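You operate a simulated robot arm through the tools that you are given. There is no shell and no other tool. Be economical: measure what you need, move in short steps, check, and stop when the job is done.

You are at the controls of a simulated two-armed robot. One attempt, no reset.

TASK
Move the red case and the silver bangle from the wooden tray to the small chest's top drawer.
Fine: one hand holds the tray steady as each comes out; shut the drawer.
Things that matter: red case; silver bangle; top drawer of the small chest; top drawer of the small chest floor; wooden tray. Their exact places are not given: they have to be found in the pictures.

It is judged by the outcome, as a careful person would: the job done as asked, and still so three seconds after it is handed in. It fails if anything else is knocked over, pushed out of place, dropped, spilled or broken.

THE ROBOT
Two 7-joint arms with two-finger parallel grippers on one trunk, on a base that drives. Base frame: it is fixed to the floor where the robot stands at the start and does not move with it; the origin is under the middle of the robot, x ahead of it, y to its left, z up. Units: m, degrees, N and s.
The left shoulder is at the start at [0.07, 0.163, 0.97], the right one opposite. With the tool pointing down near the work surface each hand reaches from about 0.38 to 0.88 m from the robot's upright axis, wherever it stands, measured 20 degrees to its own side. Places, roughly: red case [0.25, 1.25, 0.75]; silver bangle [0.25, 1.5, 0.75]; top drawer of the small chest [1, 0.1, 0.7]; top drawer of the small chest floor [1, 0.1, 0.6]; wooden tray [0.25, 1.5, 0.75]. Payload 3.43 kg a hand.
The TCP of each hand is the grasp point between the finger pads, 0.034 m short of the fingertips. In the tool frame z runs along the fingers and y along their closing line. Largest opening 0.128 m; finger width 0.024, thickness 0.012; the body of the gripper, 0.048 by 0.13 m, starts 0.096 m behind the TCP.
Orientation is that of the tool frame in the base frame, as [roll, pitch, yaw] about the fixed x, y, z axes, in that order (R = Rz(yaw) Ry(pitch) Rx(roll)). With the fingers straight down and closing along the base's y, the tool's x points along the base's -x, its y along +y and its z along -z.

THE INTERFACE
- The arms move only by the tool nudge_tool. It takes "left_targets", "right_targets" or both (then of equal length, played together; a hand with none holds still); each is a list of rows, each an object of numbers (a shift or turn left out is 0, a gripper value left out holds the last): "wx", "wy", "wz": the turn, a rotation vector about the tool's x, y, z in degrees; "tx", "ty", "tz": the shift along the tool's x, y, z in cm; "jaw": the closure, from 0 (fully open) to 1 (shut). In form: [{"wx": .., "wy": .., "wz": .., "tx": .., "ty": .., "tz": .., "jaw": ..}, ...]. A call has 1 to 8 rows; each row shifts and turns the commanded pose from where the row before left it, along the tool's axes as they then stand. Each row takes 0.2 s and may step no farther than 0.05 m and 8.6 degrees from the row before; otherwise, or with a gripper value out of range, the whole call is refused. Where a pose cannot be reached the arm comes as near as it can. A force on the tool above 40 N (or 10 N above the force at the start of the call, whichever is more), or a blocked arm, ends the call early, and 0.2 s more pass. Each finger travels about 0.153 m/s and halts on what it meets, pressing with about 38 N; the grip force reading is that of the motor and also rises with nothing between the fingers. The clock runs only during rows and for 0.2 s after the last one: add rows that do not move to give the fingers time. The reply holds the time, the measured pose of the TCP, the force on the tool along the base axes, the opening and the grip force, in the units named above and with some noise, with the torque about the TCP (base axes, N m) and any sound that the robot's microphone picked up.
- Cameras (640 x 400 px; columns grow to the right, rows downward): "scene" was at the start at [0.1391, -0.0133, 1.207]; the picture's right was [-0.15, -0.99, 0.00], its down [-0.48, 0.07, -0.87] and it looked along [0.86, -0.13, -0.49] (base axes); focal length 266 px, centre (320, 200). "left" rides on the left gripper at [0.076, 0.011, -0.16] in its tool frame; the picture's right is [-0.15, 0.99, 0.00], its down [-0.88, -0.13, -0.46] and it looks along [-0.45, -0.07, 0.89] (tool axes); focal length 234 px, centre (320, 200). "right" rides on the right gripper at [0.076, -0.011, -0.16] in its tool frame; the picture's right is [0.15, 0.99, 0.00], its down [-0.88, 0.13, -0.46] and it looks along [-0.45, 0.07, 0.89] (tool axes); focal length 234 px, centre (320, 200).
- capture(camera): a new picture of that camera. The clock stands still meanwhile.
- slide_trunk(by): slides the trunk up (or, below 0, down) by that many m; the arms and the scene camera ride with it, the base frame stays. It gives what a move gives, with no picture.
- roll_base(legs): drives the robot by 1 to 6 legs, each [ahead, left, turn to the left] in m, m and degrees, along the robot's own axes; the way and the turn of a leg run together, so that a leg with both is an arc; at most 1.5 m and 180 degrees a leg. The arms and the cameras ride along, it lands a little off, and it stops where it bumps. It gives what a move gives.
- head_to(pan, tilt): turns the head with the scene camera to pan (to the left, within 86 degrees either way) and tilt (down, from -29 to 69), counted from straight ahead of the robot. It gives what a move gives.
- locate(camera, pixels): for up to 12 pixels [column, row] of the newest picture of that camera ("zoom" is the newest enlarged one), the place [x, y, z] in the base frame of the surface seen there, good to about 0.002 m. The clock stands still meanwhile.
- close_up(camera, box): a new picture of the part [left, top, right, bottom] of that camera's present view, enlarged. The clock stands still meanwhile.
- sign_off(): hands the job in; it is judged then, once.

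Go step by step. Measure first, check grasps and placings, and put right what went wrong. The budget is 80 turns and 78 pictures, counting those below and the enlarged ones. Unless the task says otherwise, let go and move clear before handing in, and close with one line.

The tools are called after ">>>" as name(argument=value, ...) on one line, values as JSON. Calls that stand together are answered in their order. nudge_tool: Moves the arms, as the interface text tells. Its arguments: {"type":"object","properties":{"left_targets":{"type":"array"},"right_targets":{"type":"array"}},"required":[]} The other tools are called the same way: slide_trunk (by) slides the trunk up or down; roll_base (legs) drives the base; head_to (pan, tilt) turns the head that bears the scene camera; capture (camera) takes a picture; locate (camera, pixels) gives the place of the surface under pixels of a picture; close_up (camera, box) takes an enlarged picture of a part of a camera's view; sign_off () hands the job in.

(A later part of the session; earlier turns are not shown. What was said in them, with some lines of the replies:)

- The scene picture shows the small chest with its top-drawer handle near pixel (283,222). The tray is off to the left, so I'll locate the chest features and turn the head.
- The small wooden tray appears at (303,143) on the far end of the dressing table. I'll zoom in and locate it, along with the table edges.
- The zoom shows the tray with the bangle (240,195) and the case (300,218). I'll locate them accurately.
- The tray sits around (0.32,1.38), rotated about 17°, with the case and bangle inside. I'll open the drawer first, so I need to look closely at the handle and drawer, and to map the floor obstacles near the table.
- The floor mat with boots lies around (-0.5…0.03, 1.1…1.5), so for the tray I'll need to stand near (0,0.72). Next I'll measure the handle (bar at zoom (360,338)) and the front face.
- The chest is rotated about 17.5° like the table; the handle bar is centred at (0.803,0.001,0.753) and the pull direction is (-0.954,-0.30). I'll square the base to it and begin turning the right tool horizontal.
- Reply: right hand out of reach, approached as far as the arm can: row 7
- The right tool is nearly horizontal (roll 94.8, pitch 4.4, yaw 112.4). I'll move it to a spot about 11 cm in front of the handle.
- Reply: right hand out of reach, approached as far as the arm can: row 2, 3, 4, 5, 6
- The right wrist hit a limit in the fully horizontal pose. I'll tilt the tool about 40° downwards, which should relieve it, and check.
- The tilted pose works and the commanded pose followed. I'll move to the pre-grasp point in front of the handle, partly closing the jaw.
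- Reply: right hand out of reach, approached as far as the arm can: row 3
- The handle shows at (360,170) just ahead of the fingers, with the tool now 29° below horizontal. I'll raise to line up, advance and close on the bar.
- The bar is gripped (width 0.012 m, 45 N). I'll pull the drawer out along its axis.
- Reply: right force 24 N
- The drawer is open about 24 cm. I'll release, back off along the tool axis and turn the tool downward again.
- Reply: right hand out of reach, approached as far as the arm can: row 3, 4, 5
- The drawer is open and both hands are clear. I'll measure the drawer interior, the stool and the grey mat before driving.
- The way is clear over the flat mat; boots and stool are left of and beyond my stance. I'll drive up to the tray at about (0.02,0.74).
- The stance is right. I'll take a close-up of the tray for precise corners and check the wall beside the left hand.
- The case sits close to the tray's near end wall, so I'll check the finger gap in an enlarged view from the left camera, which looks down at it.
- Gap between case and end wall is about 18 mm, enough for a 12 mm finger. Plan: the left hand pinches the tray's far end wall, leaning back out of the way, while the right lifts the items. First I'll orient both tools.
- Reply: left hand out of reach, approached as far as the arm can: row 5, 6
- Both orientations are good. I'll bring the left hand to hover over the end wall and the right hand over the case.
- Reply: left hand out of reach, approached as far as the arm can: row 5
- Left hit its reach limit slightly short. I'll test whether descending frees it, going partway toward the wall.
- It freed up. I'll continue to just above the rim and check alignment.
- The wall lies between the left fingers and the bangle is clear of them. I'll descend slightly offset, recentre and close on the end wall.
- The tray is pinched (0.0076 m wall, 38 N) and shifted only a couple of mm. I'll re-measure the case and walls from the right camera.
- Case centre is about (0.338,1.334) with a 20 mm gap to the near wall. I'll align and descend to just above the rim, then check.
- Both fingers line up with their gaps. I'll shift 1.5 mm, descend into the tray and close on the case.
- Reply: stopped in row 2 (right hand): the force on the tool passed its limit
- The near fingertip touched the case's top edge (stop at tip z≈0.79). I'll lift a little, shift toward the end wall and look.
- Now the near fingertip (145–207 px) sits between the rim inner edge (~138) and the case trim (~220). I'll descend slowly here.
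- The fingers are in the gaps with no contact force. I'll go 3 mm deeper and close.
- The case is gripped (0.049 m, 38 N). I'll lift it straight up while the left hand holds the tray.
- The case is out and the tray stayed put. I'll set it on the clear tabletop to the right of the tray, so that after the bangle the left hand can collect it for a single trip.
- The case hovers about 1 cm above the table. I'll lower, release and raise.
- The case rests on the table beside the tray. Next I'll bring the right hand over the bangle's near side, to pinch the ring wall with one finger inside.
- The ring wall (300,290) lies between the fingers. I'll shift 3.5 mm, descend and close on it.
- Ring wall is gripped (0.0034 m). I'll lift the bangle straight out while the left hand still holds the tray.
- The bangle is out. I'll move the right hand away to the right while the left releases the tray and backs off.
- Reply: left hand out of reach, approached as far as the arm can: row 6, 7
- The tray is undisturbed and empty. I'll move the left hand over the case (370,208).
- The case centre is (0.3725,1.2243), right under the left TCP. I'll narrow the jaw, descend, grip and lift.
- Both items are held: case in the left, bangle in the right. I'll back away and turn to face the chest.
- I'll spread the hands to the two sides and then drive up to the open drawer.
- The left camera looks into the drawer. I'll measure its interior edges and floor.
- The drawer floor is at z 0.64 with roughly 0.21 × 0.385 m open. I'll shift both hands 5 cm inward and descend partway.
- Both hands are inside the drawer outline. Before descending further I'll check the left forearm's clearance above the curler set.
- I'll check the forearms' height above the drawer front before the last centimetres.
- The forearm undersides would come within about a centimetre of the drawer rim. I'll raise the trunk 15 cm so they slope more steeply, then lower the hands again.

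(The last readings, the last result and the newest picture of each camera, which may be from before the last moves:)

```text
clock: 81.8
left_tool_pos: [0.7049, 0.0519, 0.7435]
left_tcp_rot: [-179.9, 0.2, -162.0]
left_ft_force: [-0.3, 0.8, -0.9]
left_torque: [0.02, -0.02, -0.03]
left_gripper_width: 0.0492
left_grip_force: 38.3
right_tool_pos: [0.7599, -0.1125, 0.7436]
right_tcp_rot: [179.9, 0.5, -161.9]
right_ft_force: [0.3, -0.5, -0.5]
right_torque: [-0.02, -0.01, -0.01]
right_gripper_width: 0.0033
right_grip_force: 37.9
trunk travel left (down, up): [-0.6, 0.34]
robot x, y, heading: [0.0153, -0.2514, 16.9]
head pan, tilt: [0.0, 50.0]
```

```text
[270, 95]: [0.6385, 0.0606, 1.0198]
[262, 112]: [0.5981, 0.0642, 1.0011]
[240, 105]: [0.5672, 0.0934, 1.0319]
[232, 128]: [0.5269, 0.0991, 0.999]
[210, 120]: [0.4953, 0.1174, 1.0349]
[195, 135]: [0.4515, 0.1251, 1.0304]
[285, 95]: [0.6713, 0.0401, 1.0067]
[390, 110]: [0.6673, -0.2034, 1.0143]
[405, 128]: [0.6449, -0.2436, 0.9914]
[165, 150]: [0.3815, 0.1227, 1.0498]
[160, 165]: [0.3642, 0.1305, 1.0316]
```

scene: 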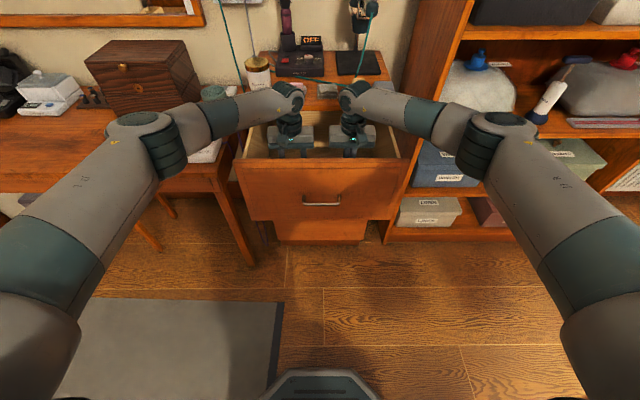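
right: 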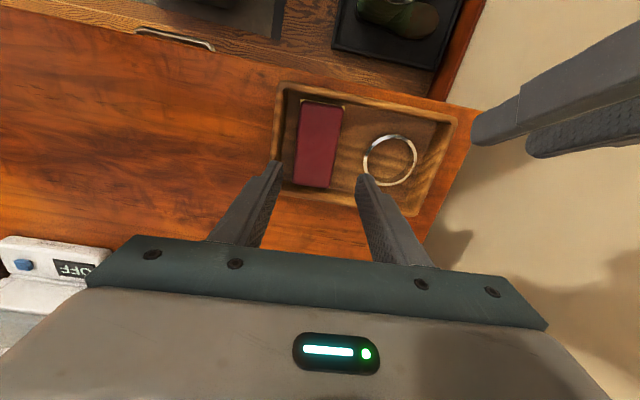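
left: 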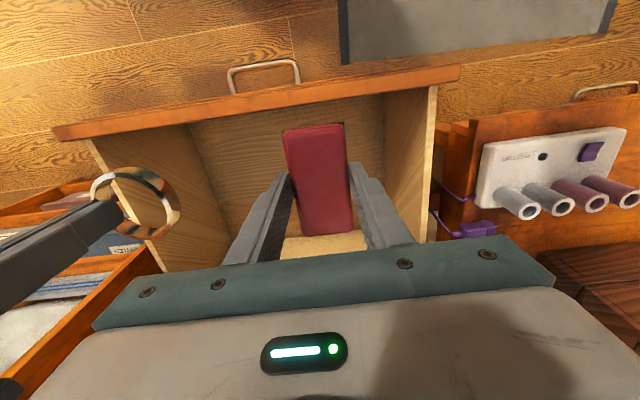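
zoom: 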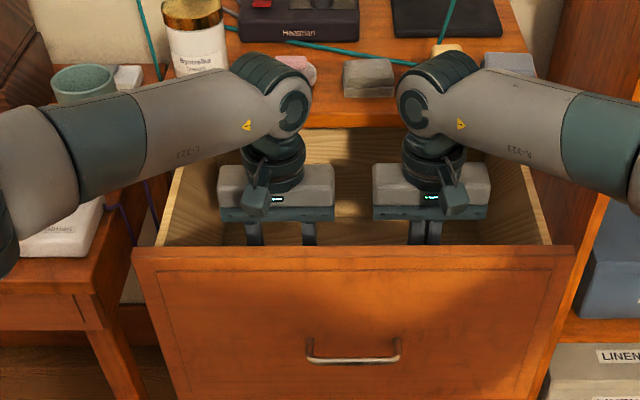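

Forearm clearance is now fine. I'll lower the last 5–6 cm gently until the items are at the floor.

>>> nudge_tool(left_targets=[{"tz": 2.5}, {"tz": 2.0}, {"tz": 0.7}, {"tz": 0.4}, {}], right_targets=[{"tz": 2.5}, {"tz": 2.0}, {"tz": 0.7}, {"tz": 0.5}, {}])

>>> capture(camera="left")

>>> capture(camera="right")

```text
clock: 83.0
left_tool_pos: [0.7063, 0.0529, 0.686]
left_tcp_rot: [-180.0, 0.1, -162.1]
left_ft_force: [0.2, 0.5, -0.9]
left_torque: [0.02, -0.02, 0.01]
left_gripper_width: 0.0491
left_grip_force: 38.2
right_tool_pos: [0.7608, -0.1125, 0.6878]
right_tcp_rot: [179.8, 0.5, -161.9]
right_ft_force: [-0.5, -0.7, 0.0]
right_torque: [-0.03, 0.0, 0.05]
right_gripper_width: 0.0032
right_grip_force: 37.6
trunk travel left (down, up): [-0.6, 0.34]
robot x, y, heading: [0.0154, -0.2493, 17.2]
head pan, tilt: [0.0, 50.0]
```

```text
20 pictures are left
```

left: 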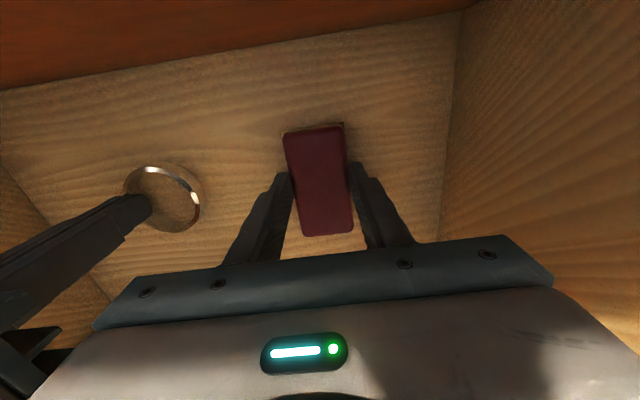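

```text
19 pictures are left
```

right: 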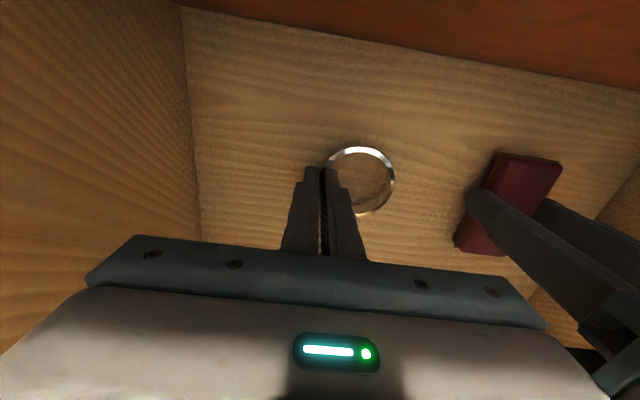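

Both items are a few millimetres above the floor. I'll lower slightly more and check for contact force.

>>> nudge_tool(left_targets=[{"tz": 0.2}, {"tz": 0.15}, {}], right_targets=[{"tz": 0.3}, {"tz": 0.2}, {}])

```text
clock: 83.8
left_tool_pos: [0.7067, 0.0537, 0.6857]
left_tcp_rot: [-179.9, 0.3, -162.2]
left_ft_force: [0.6, 2.8, 12.8]
left_torque: [0.11, 0.5, -0.05]
left_gripper_width: 0.0492
left_grip_force: 38.0
right_tool_pos: [0.7595, -0.1113, 0.6827]
right_tcp_rot: [179.9, 0.7, -161.9]
right_ft_force: [0.0, 0.3, -0.4]
right_torque: [-0.02, 0.0, 0.01]
right_gripper_width: 0.0032
right_grip_force: 38.0
trunk travel left (down, up): [-0.6, 0.34]
robot x, y, heading: [0.0169, -0.2435, 17.4]
head pan, tilt: [0.0, 50.0]
```

The case rests on the floor (12.8 N). I'll release it, and lower the bangle a touch further.

>>> nudge_tool(left_targets=[{"tz": -0.1, "jaw": 0.5}, {"jaw": 0.45}, {}], right_targets=[{"tz": 0.2}, {"tz": 0.15}, {}])

```text
clock: 84.7
left_tool_pos: [0.706, 0.0524, 0.6869]
left_tcp_rot: [-179.8, 0.2, -162.1]
left_ft_force: [0.0, -0.5, 0.1]
left_torque: [-0.02, -0.03, -0.01]
left_gripper_width: 0.0705
left_grip_force: 0.1
right_tool_pos: [0.7592, -0.1114, 0.6816]
right_tcp_rot: [179.7, 0.8, -162.0]
right_ft_force: [1.4, -2.0, 18.0]
right_torque: [-0.1, 0.35, 0.06]
right_gripper_width: 0.0033
right_grip_force: 38.1
trunk travel left (down, up): [-0.6, 0.34]
robot x, y, heading: [0.0139, -0.2489, 17.5]
head pan, tilt: [0.0, 50.0]
```

The bangle is down too (18 N). I'll open the right fingers a little and raise both hands out.

>>> nudge_tool(left_targets=[{}, {}, {}, {"tz": -3}, {"tz": -4.5}, {"tz": -4.5}, {"tz": -4.5}, {"tz": -4.5}], right_targets=[{"tz": -0.15, "jaw": 0.8}, {}, {}, {"tz": -3}, {"tz": -4.5}, {"tz": -4.5}, {"tz": -4.5}, {"tz": -4.5}])

>>> nudge_tool(left_targets=[{"tz": -4}, {"tz": -4}, {}], right_targets=[{"tz": -4}, {"tz": -4}, {}])

>>> capture(camera="left")

```text
clock: 86.5
left_tool_pos: [0.7053, 0.0532, 0.8969]
left_tcp_rot: [-179.9, 0.2, -162.2]
left_ft_force: [0.6, -0.2, 0.5]
left_torque: [0.02, 0.01, 0.03]
left_gripper_width: 0.0704
left_grip_force: 0.1
right_tool_pos: [0.7573, -0.1129, 0.8916]
right_tcp_rot: [179.9, 0.6, -161.9]
right_ft_force: [-0.6, 0.7, -0.4]
right_torque: [-0.03, -0.05, -0.03]
right_gripper_width: 0.0255
right_grip_force: 0.0
trunk travel left (down, up): [-0.6, 0.34]
robot x, y, heading: [0.0138, -0.2522, 17.5]
head pan, tilt: [0.0, 50.0]
```

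```text
clock: 87.2
left_tool_pos: [0.7105, 0.0511, 0.9735]
left_tcp_rot: [-179.9, 0.0, -162.1]
left_ft_force: [-0.6, -0.1, 0.1]
left_torque: [0.01, 0.0, 0.0]
left_gripper_width: 0.0703
left_grip_force: 0.0
right_tool_pos: [0.7592, -0.1119, 0.9698]
right_tcp_rot: [180.0, 0.3, -161.9]
right_ft_force: [-0.1, 0.5, -0.3]
right_torque: [-0.03, 0.0, -0.01]
right_gripper_width: 0.0255
right_grip_force: 0.0
trunk travel left (down, up): [-0.6, 0.34]
robot x, y, heading: [0.0129, -0.2477, 17.0]
head pan, tilt: [0.0, 50.0]
```

```text
18 pictures are left
```

left: 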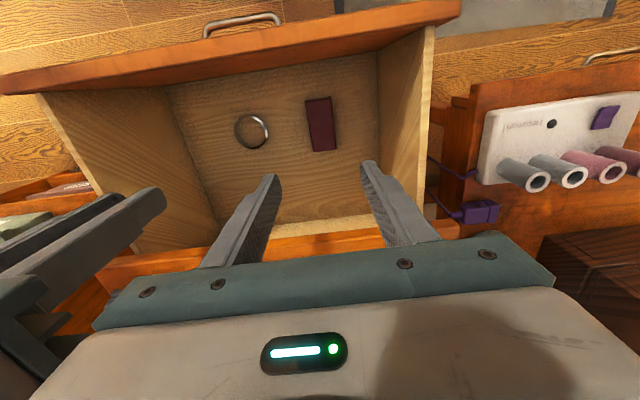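

Both the bangle (250,130) and the case (320,125) lie in the drawer. Now I'll back up slightly, move the left hand aside and tilt the right hand forward to push the drawer shut with closed fingertips.

>>> roll_base(legs=[[-0.12, 0, 0]])

>>> nudge_tool(left_targets=[{"ty": 4, "tz": -1}, {"ty": 4, "tz": -1}, {"ty": 4, "tz": -1}, {"ty": 4}, {}, {}, {}, {}], right_targets=[{"tx": 4, "ty": 2, "jaw": 1.0}, {"tx": 4, "ty": 2}, {"tx": 4, "ty": 2}, {"wy": -8}, {"wy": -8}, {"wy": -8}, {"wy": -8}, {"wy": -8}])

>>> capture(camera="scene")

```text
clock: 88.5
left_tool_pos: [0.5928, 0.0169, 0.9743]
left_tcp_rot: [-179.9, 0.1, -162.0]
left_ft_force: [0.6, -0.3, 0.6]
left_torque: [-0.01, -0.02, 0.0]
left_gripper_width: 0.0704
left_grip_force: 0.1
right_tool_pos: [0.6427, -0.1455, 0.9691]
right_tcp_rot: [179.9, 0.6, -162.0]
right_ft_force: [0.1, -0.5, -0.4]
right_torque: [0.02, 0.0, 0.02]
right_gripper_width: 0.0256
right_grip_force: 0.0
trunk travel left (down, up): [-0.6, 0.34]
robot x, y, heading: [-0.0987, -0.288, 17.5]
head pan, tilt: [0.0, 50.0]
```

```text
clock: 90.3
left_tool_pos: [0.5424, 0.1681, 1.0025]
left_tcp_rot: [-180.0, 0.2, -162.0]
left_ft_force: [0.2, -0.3, 0.6]
left_torque: [-0.02, 0.0, -0.02]
left_gripper_width: 0.0703
left_grip_force: 0.0
right_tool_pos: [0.5104, -0.1272, 0.9683]
right_tcp_rot: [179.8, 40.5, -162.0]
right_ft_force: [-0.2, -0.4, 0.7]
right_torque: [-0.03, -0.02, 0.0]
right_gripper_width: 0.0
right_grip_force: 33.2
trunk travel left (down, up): [-0.6, 0.34]
robot x, y, heading: [-0.1015, -0.2855, 17.1]
head pan, tilt: [0.0, 50.0]
```

```text
17 pictures are left
```

scene: 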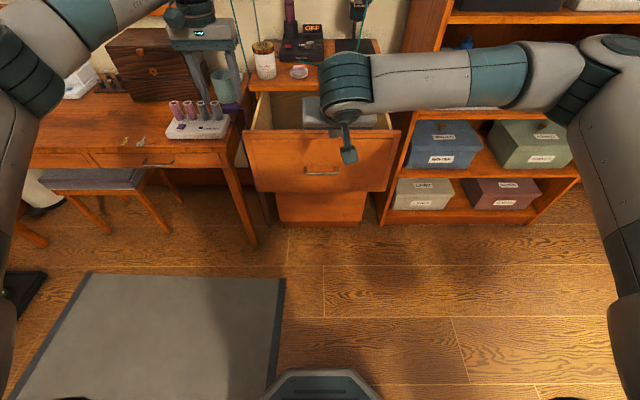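

The right hand is tilted 40° in front of the drawer. I'll lower the tip to z≈0.80, above the handle, and start to approach the front.

>>> nudge_tool(right_targets=[{"tx": 2.93, "tz": 3.42}, {"tx": 2.93, "tz": 3.42}, {"tx": 2.93, "tz": 3.42}, {"tx": -3.0, "tz": 2.6}, {}])

>>> close_up(camera="scene", box=[220, 60, 444, 200])

```text
clock: 91.5
left_tool_pos: [0.5424, 0.1697, 1.0043]
left_tcp_rot: [180.0, 0.1, -162.0]
left_ft_force: [0.3, -0.7, 0.6]
left_torque: [0.02, -0.01, 0.02]
left_gripper_width: 0.0703
left_grip_force: 0.1
right_tool_pos: [0.5476, -0.1144, 0.8329]
right_tcp_rot: [179.8, 40.5, -162.0]
right_ft_force: [1.0, 0.1, 0.4]
right_torque: [0.0, -0.03, 0.03]
right_gripper_width: 0.0
right_grip_force: 32.8
trunk travel left (down, up): [-0.6, 0.34]
robot x, y, heading: [-0.1015, -0.2853, 17.1]
head pan, tilt: [0.0, 50.0]
```

```text
2.86 times, centred on (332, 130) of scene
```

zoom: 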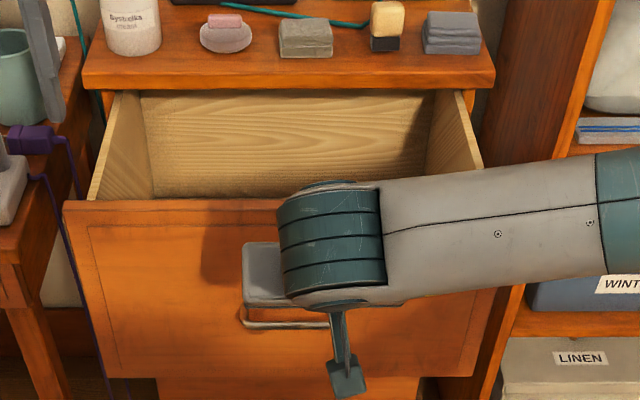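

Path is clear. I'll push forward along the drawer axis.

>>> nudge_tool(right_targets=[{"tx": -2.28, "tz": 1.95}, {"tx": -2.28, "tz": 1.95}, {"tx": -2.28, "tz": 1.95}, {"tx": -2.28, "tz": 1.95}, {"tx": -2.28, "tz": 1.95}, {"tx": -2.28, "tz": 1.95}, {"tx": -2.28, "tz": 1.95}, {"tx": -2.28, "tz": 1.95}])

>>> close_up(camera="scene", box=[220, 60, 444, 200])

```text
clock: 93.3
left_tool_pos: [0.5431, 0.1705, 1.0025]
left_tcp_rot: [-179.8, 0.1, -161.9]
left_ft_force: [0.2, 0.4, 0.0]
left_torque: [-0.03, 0.03, 0.03]
left_gripper_width: 0.0703
left_grip_force: 0.0
right_tool_pos: [0.7793, -0.0385, 0.8304]
right_tcp_rot: [179.9, 40.5, -161.9]
right_ft_force: [0.1, 0.6, -0.8]
right_torque: [0.01, 0.01, -0.02]
right_gripper_width: 0.0
right_grip_force: 32.8
trunk travel left (down, up): [-0.6, 0.34]
robot x, y, heading: [-0.1051, -0.2907, 17.2]
head pan, tilt: [0.0, 50.0]
```

```text
2.86 times, centred on (332, 130) of scene
```

zoom: 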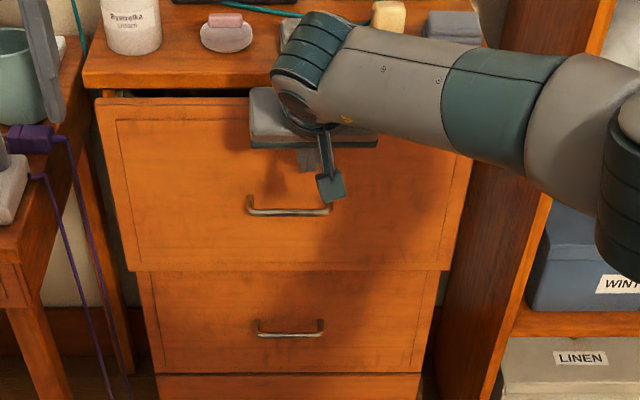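

About 4 cm remain. I'll push on in small steps until it seats.

>>> nudge_tool(right_targets=[{"tx": -0.9, "tz": 0.78}, {"tx": -0.9, "tz": 0.78}, {"tx": -0.76, "tz": 0.65}, {"tx": -0.4, "tz": 0.33}, {"tx": -0.4, "tz": 0.33}, {"tx": -0.4, "tz": 0.33}])

>>> close_up(camera="scene", box=[220, 60, 444, 200])

```text
clock: 94.7
left_tool_pos: [0.5414, 0.1695, 1.0036]
left_tcp_rot: [-179.9, 0.1, -162.0]
left_ft_force: [0.4, 0.3, 0.2]
left_torque: [0.03, 0.0, 0.0]
left_gripper_width: 0.0702
left_grip_force: 0.1
right_tool_pos: [0.8185, -0.0275, 0.8321]
right_tcp_rot: [179.8, 40.5, -162.0]
right_ft_force: [-0.5, 0.0, -1.2]
right_torque: [0.02, 0.02, 0.01]
right_gripper_width: 0.0
right_grip_force: 33.2
right hand out of reach, approached as far as the arm can: row 6
trunk travel left (down, up): [-0.6, 0.34]
robot x, y, heading: [-0.1016, -0.2846, 17.2]
head pan, tilt: [0.0, 50.0]
```

```text
2.86 times, centred on (332, 130) of scene
```

zoom: 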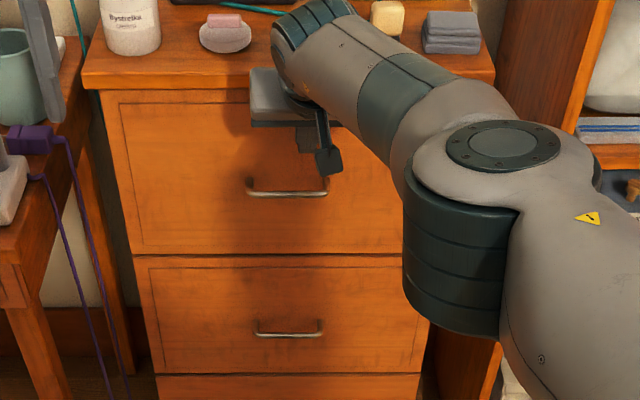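

It looks nearly shut; I'll measure the face against the lower drawer's face.

>>> locate(camera="zoom", pixels=[[180, 220], [180, 300], [370, 220], [370, 310], [120, 110], [130, 245], [140, 262], [270, 240], [270, 280]])

```text
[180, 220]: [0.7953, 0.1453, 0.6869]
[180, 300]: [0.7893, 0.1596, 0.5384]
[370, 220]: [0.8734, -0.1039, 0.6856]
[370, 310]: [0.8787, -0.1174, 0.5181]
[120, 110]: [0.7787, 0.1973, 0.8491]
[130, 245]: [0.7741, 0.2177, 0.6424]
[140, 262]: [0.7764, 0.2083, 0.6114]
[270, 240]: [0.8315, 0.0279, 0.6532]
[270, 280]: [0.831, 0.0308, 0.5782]
```

The top drawer is flush with the lower one (both ≈0.802 along the axis), matching its initial position. I'll withdraw the right hand and check the scene.

>>> nudge_tool(right_targets=[{"tx": 3.0, "tz": -2.6}, {"tx": 3.0, "tz": -2.6}, {"tx": 3.0, "tz": -2.6}, {"tx": 3.0, "tz": -2.6}, {"tx": 3.0, "tz": -2.6}, {}])

>>> roll_base(legs=[[-0.25, 0, 0]])

>>> head_to(pan=15, tilt=30)

>>> capture(camera="scene")

```text
clock: 96.1
left_tool_pos: [0.5427, 0.1709, 1.0032]
left_tcp_rot: [-179.9, 0.1, -162.0]
left_ft_force: [-0.1, -0.9, 0.6]
left_torque: [0.01, 0.02, -0.01]
left_gripper_width: 0.0705
left_grip_force: 0.0
right_tool_pos: [0.7943, -0.0008, 0.8157]
right_tcp_rot: [179.9, 40.4, -161.9]
right_ft_force: [0.0, 0.3, 0.3]
right_torque: [0.02, -0.03, 0.02]
right_gripper_width: 0.0001
right_grip_force: 32.6
right hand out of reach, approached as far as the arm can: row 1, 2, 3, 4, 5
trunk travel left (down, up): [-0.6, 0.34]
robot x, y, heading: [-0.1011, -0.2856, 17.1]
head pan, tilt: [0.0, 50.0]
```

```text
clock: 97.9
left_tool_pos: [0.3047, 0.096, 1.0038]
left_tcp_rot: [-179.9, 0.1, -162.0]
left_ft_force: [0.3, -0.6, -0.2]
left_torque: [0.01, -0.02, -0.01]
left_gripper_width: 0.0706
left_grip_force: 0.1
right_tool_pos: [0.5562, -0.0765, 0.8143]
right_tcp_rot: [179.9, 40.5, -161.9]
right_ft_force: [0.1, 0.8, 0.3]
right_torque: [0.0, 0.0, 0.01]
right_gripper_width: 0.0002
right_grip_force: 33.5
trunk travel left (down, up): [-0.6, 0.34]
robot x, y, heading: [-0.3395, -0.3573, 17.5]
head pan, tilt: [0.0, 50.0]
```

```text
clock: 98.8
left_tool_pos: [0.305, 0.0949, 1.0028]
left_tcp_rot: [-179.9, 0.1, -162.0]
left_ft_force: [0.1, 0.5, -0.2]
left_torque: [-0.02, 0.03, -0.02]
left_gripper_width: 0.0706
left_grip_force: 0.0
right_tool_pos: [0.5572, -0.0764, 0.8138]
right_tcp_rot: [179.9, 40.3, -162.0]
right_ft_force: [-0.5, -0.4, -0.6]
right_torque: [0.0, -0.01, -0.01]
right_gripper_width: 0.0
right_grip_force: 33.3
trunk travel left (down, up): [-0.6, 0.34]
robot x, y, heading: [-0.3402, -0.3572, 17.2]
head pan, tilt: [15.0, 30.0]
```

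```text
13 pictures are left
```

scene: 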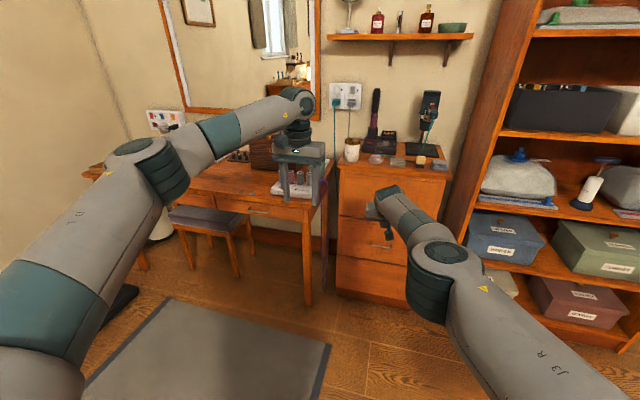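

The hands are clear. I'll verify the drawer is still flush and the tray and table are as they were.

>>> close_up(camera="scene", box=[310, 130, 470, 230])

>>> locate(camera="zoom", pixels=[[150, 250], [150, 400], [500, 250], [440, 220], [130, 390], [140, 440]])

>>> head_to(pan=45, tilt=25)

>>> capture(camera="scene")

```text
4.00 times, centred on (390, 180) of scene
```

zoom: 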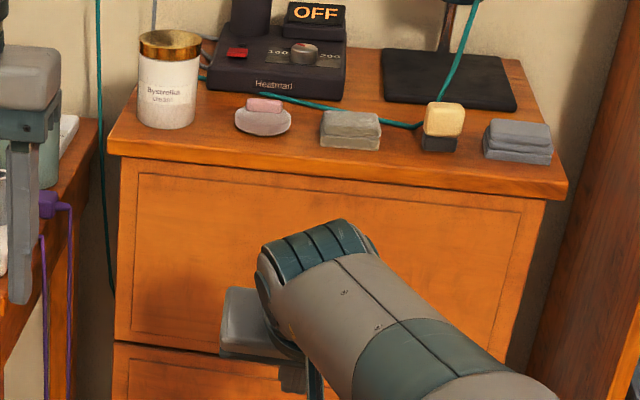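

```text
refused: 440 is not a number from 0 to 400
```

```text
clock: 99.7
left_tool_pos: [0.3058, 0.095, 1.0033]
left_tcp_rot: [-179.9, 0.1, -162.0]
left_ft_force: [0.0, 1.1, -0.1]
left_torque: [0.0, 0.03, -0.03]
left_gripper_width: 0.0703
left_grip_force: 0.0
right_tool_pos: [0.558, -0.0765, 0.8165]
right_tcp_rot: [179.9, 40.5, -162.1]
right_ft_force: [-0.4, -0.6, -0.5]
right_torque: [-0.03, -0.02, 0.01]
right_gripper_width: 0.0003
right_grip_force: 32.8
trunk travel left (down, up): [-0.6, 0.34]
robot x, y, heading: [-0.3414, -0.359, 17.5]
head pan, tilt: [45.0, 25.0]
```

```text
11 pictures are left
```

scene: 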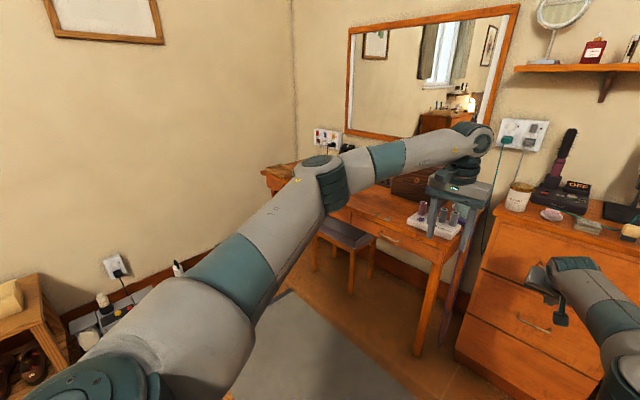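

The top drawer is shut flush, nothing on the chest or table has moved, and both hands are empty and clear. I'll hand it in.

>>> sign_off()

```text
The job is handed in.
```

The red case and the silver bangle are now in the small chest's top drawer, and the drawer is shut. The left hand held the tray steady as each came out; the tray moved only about 2 mm.
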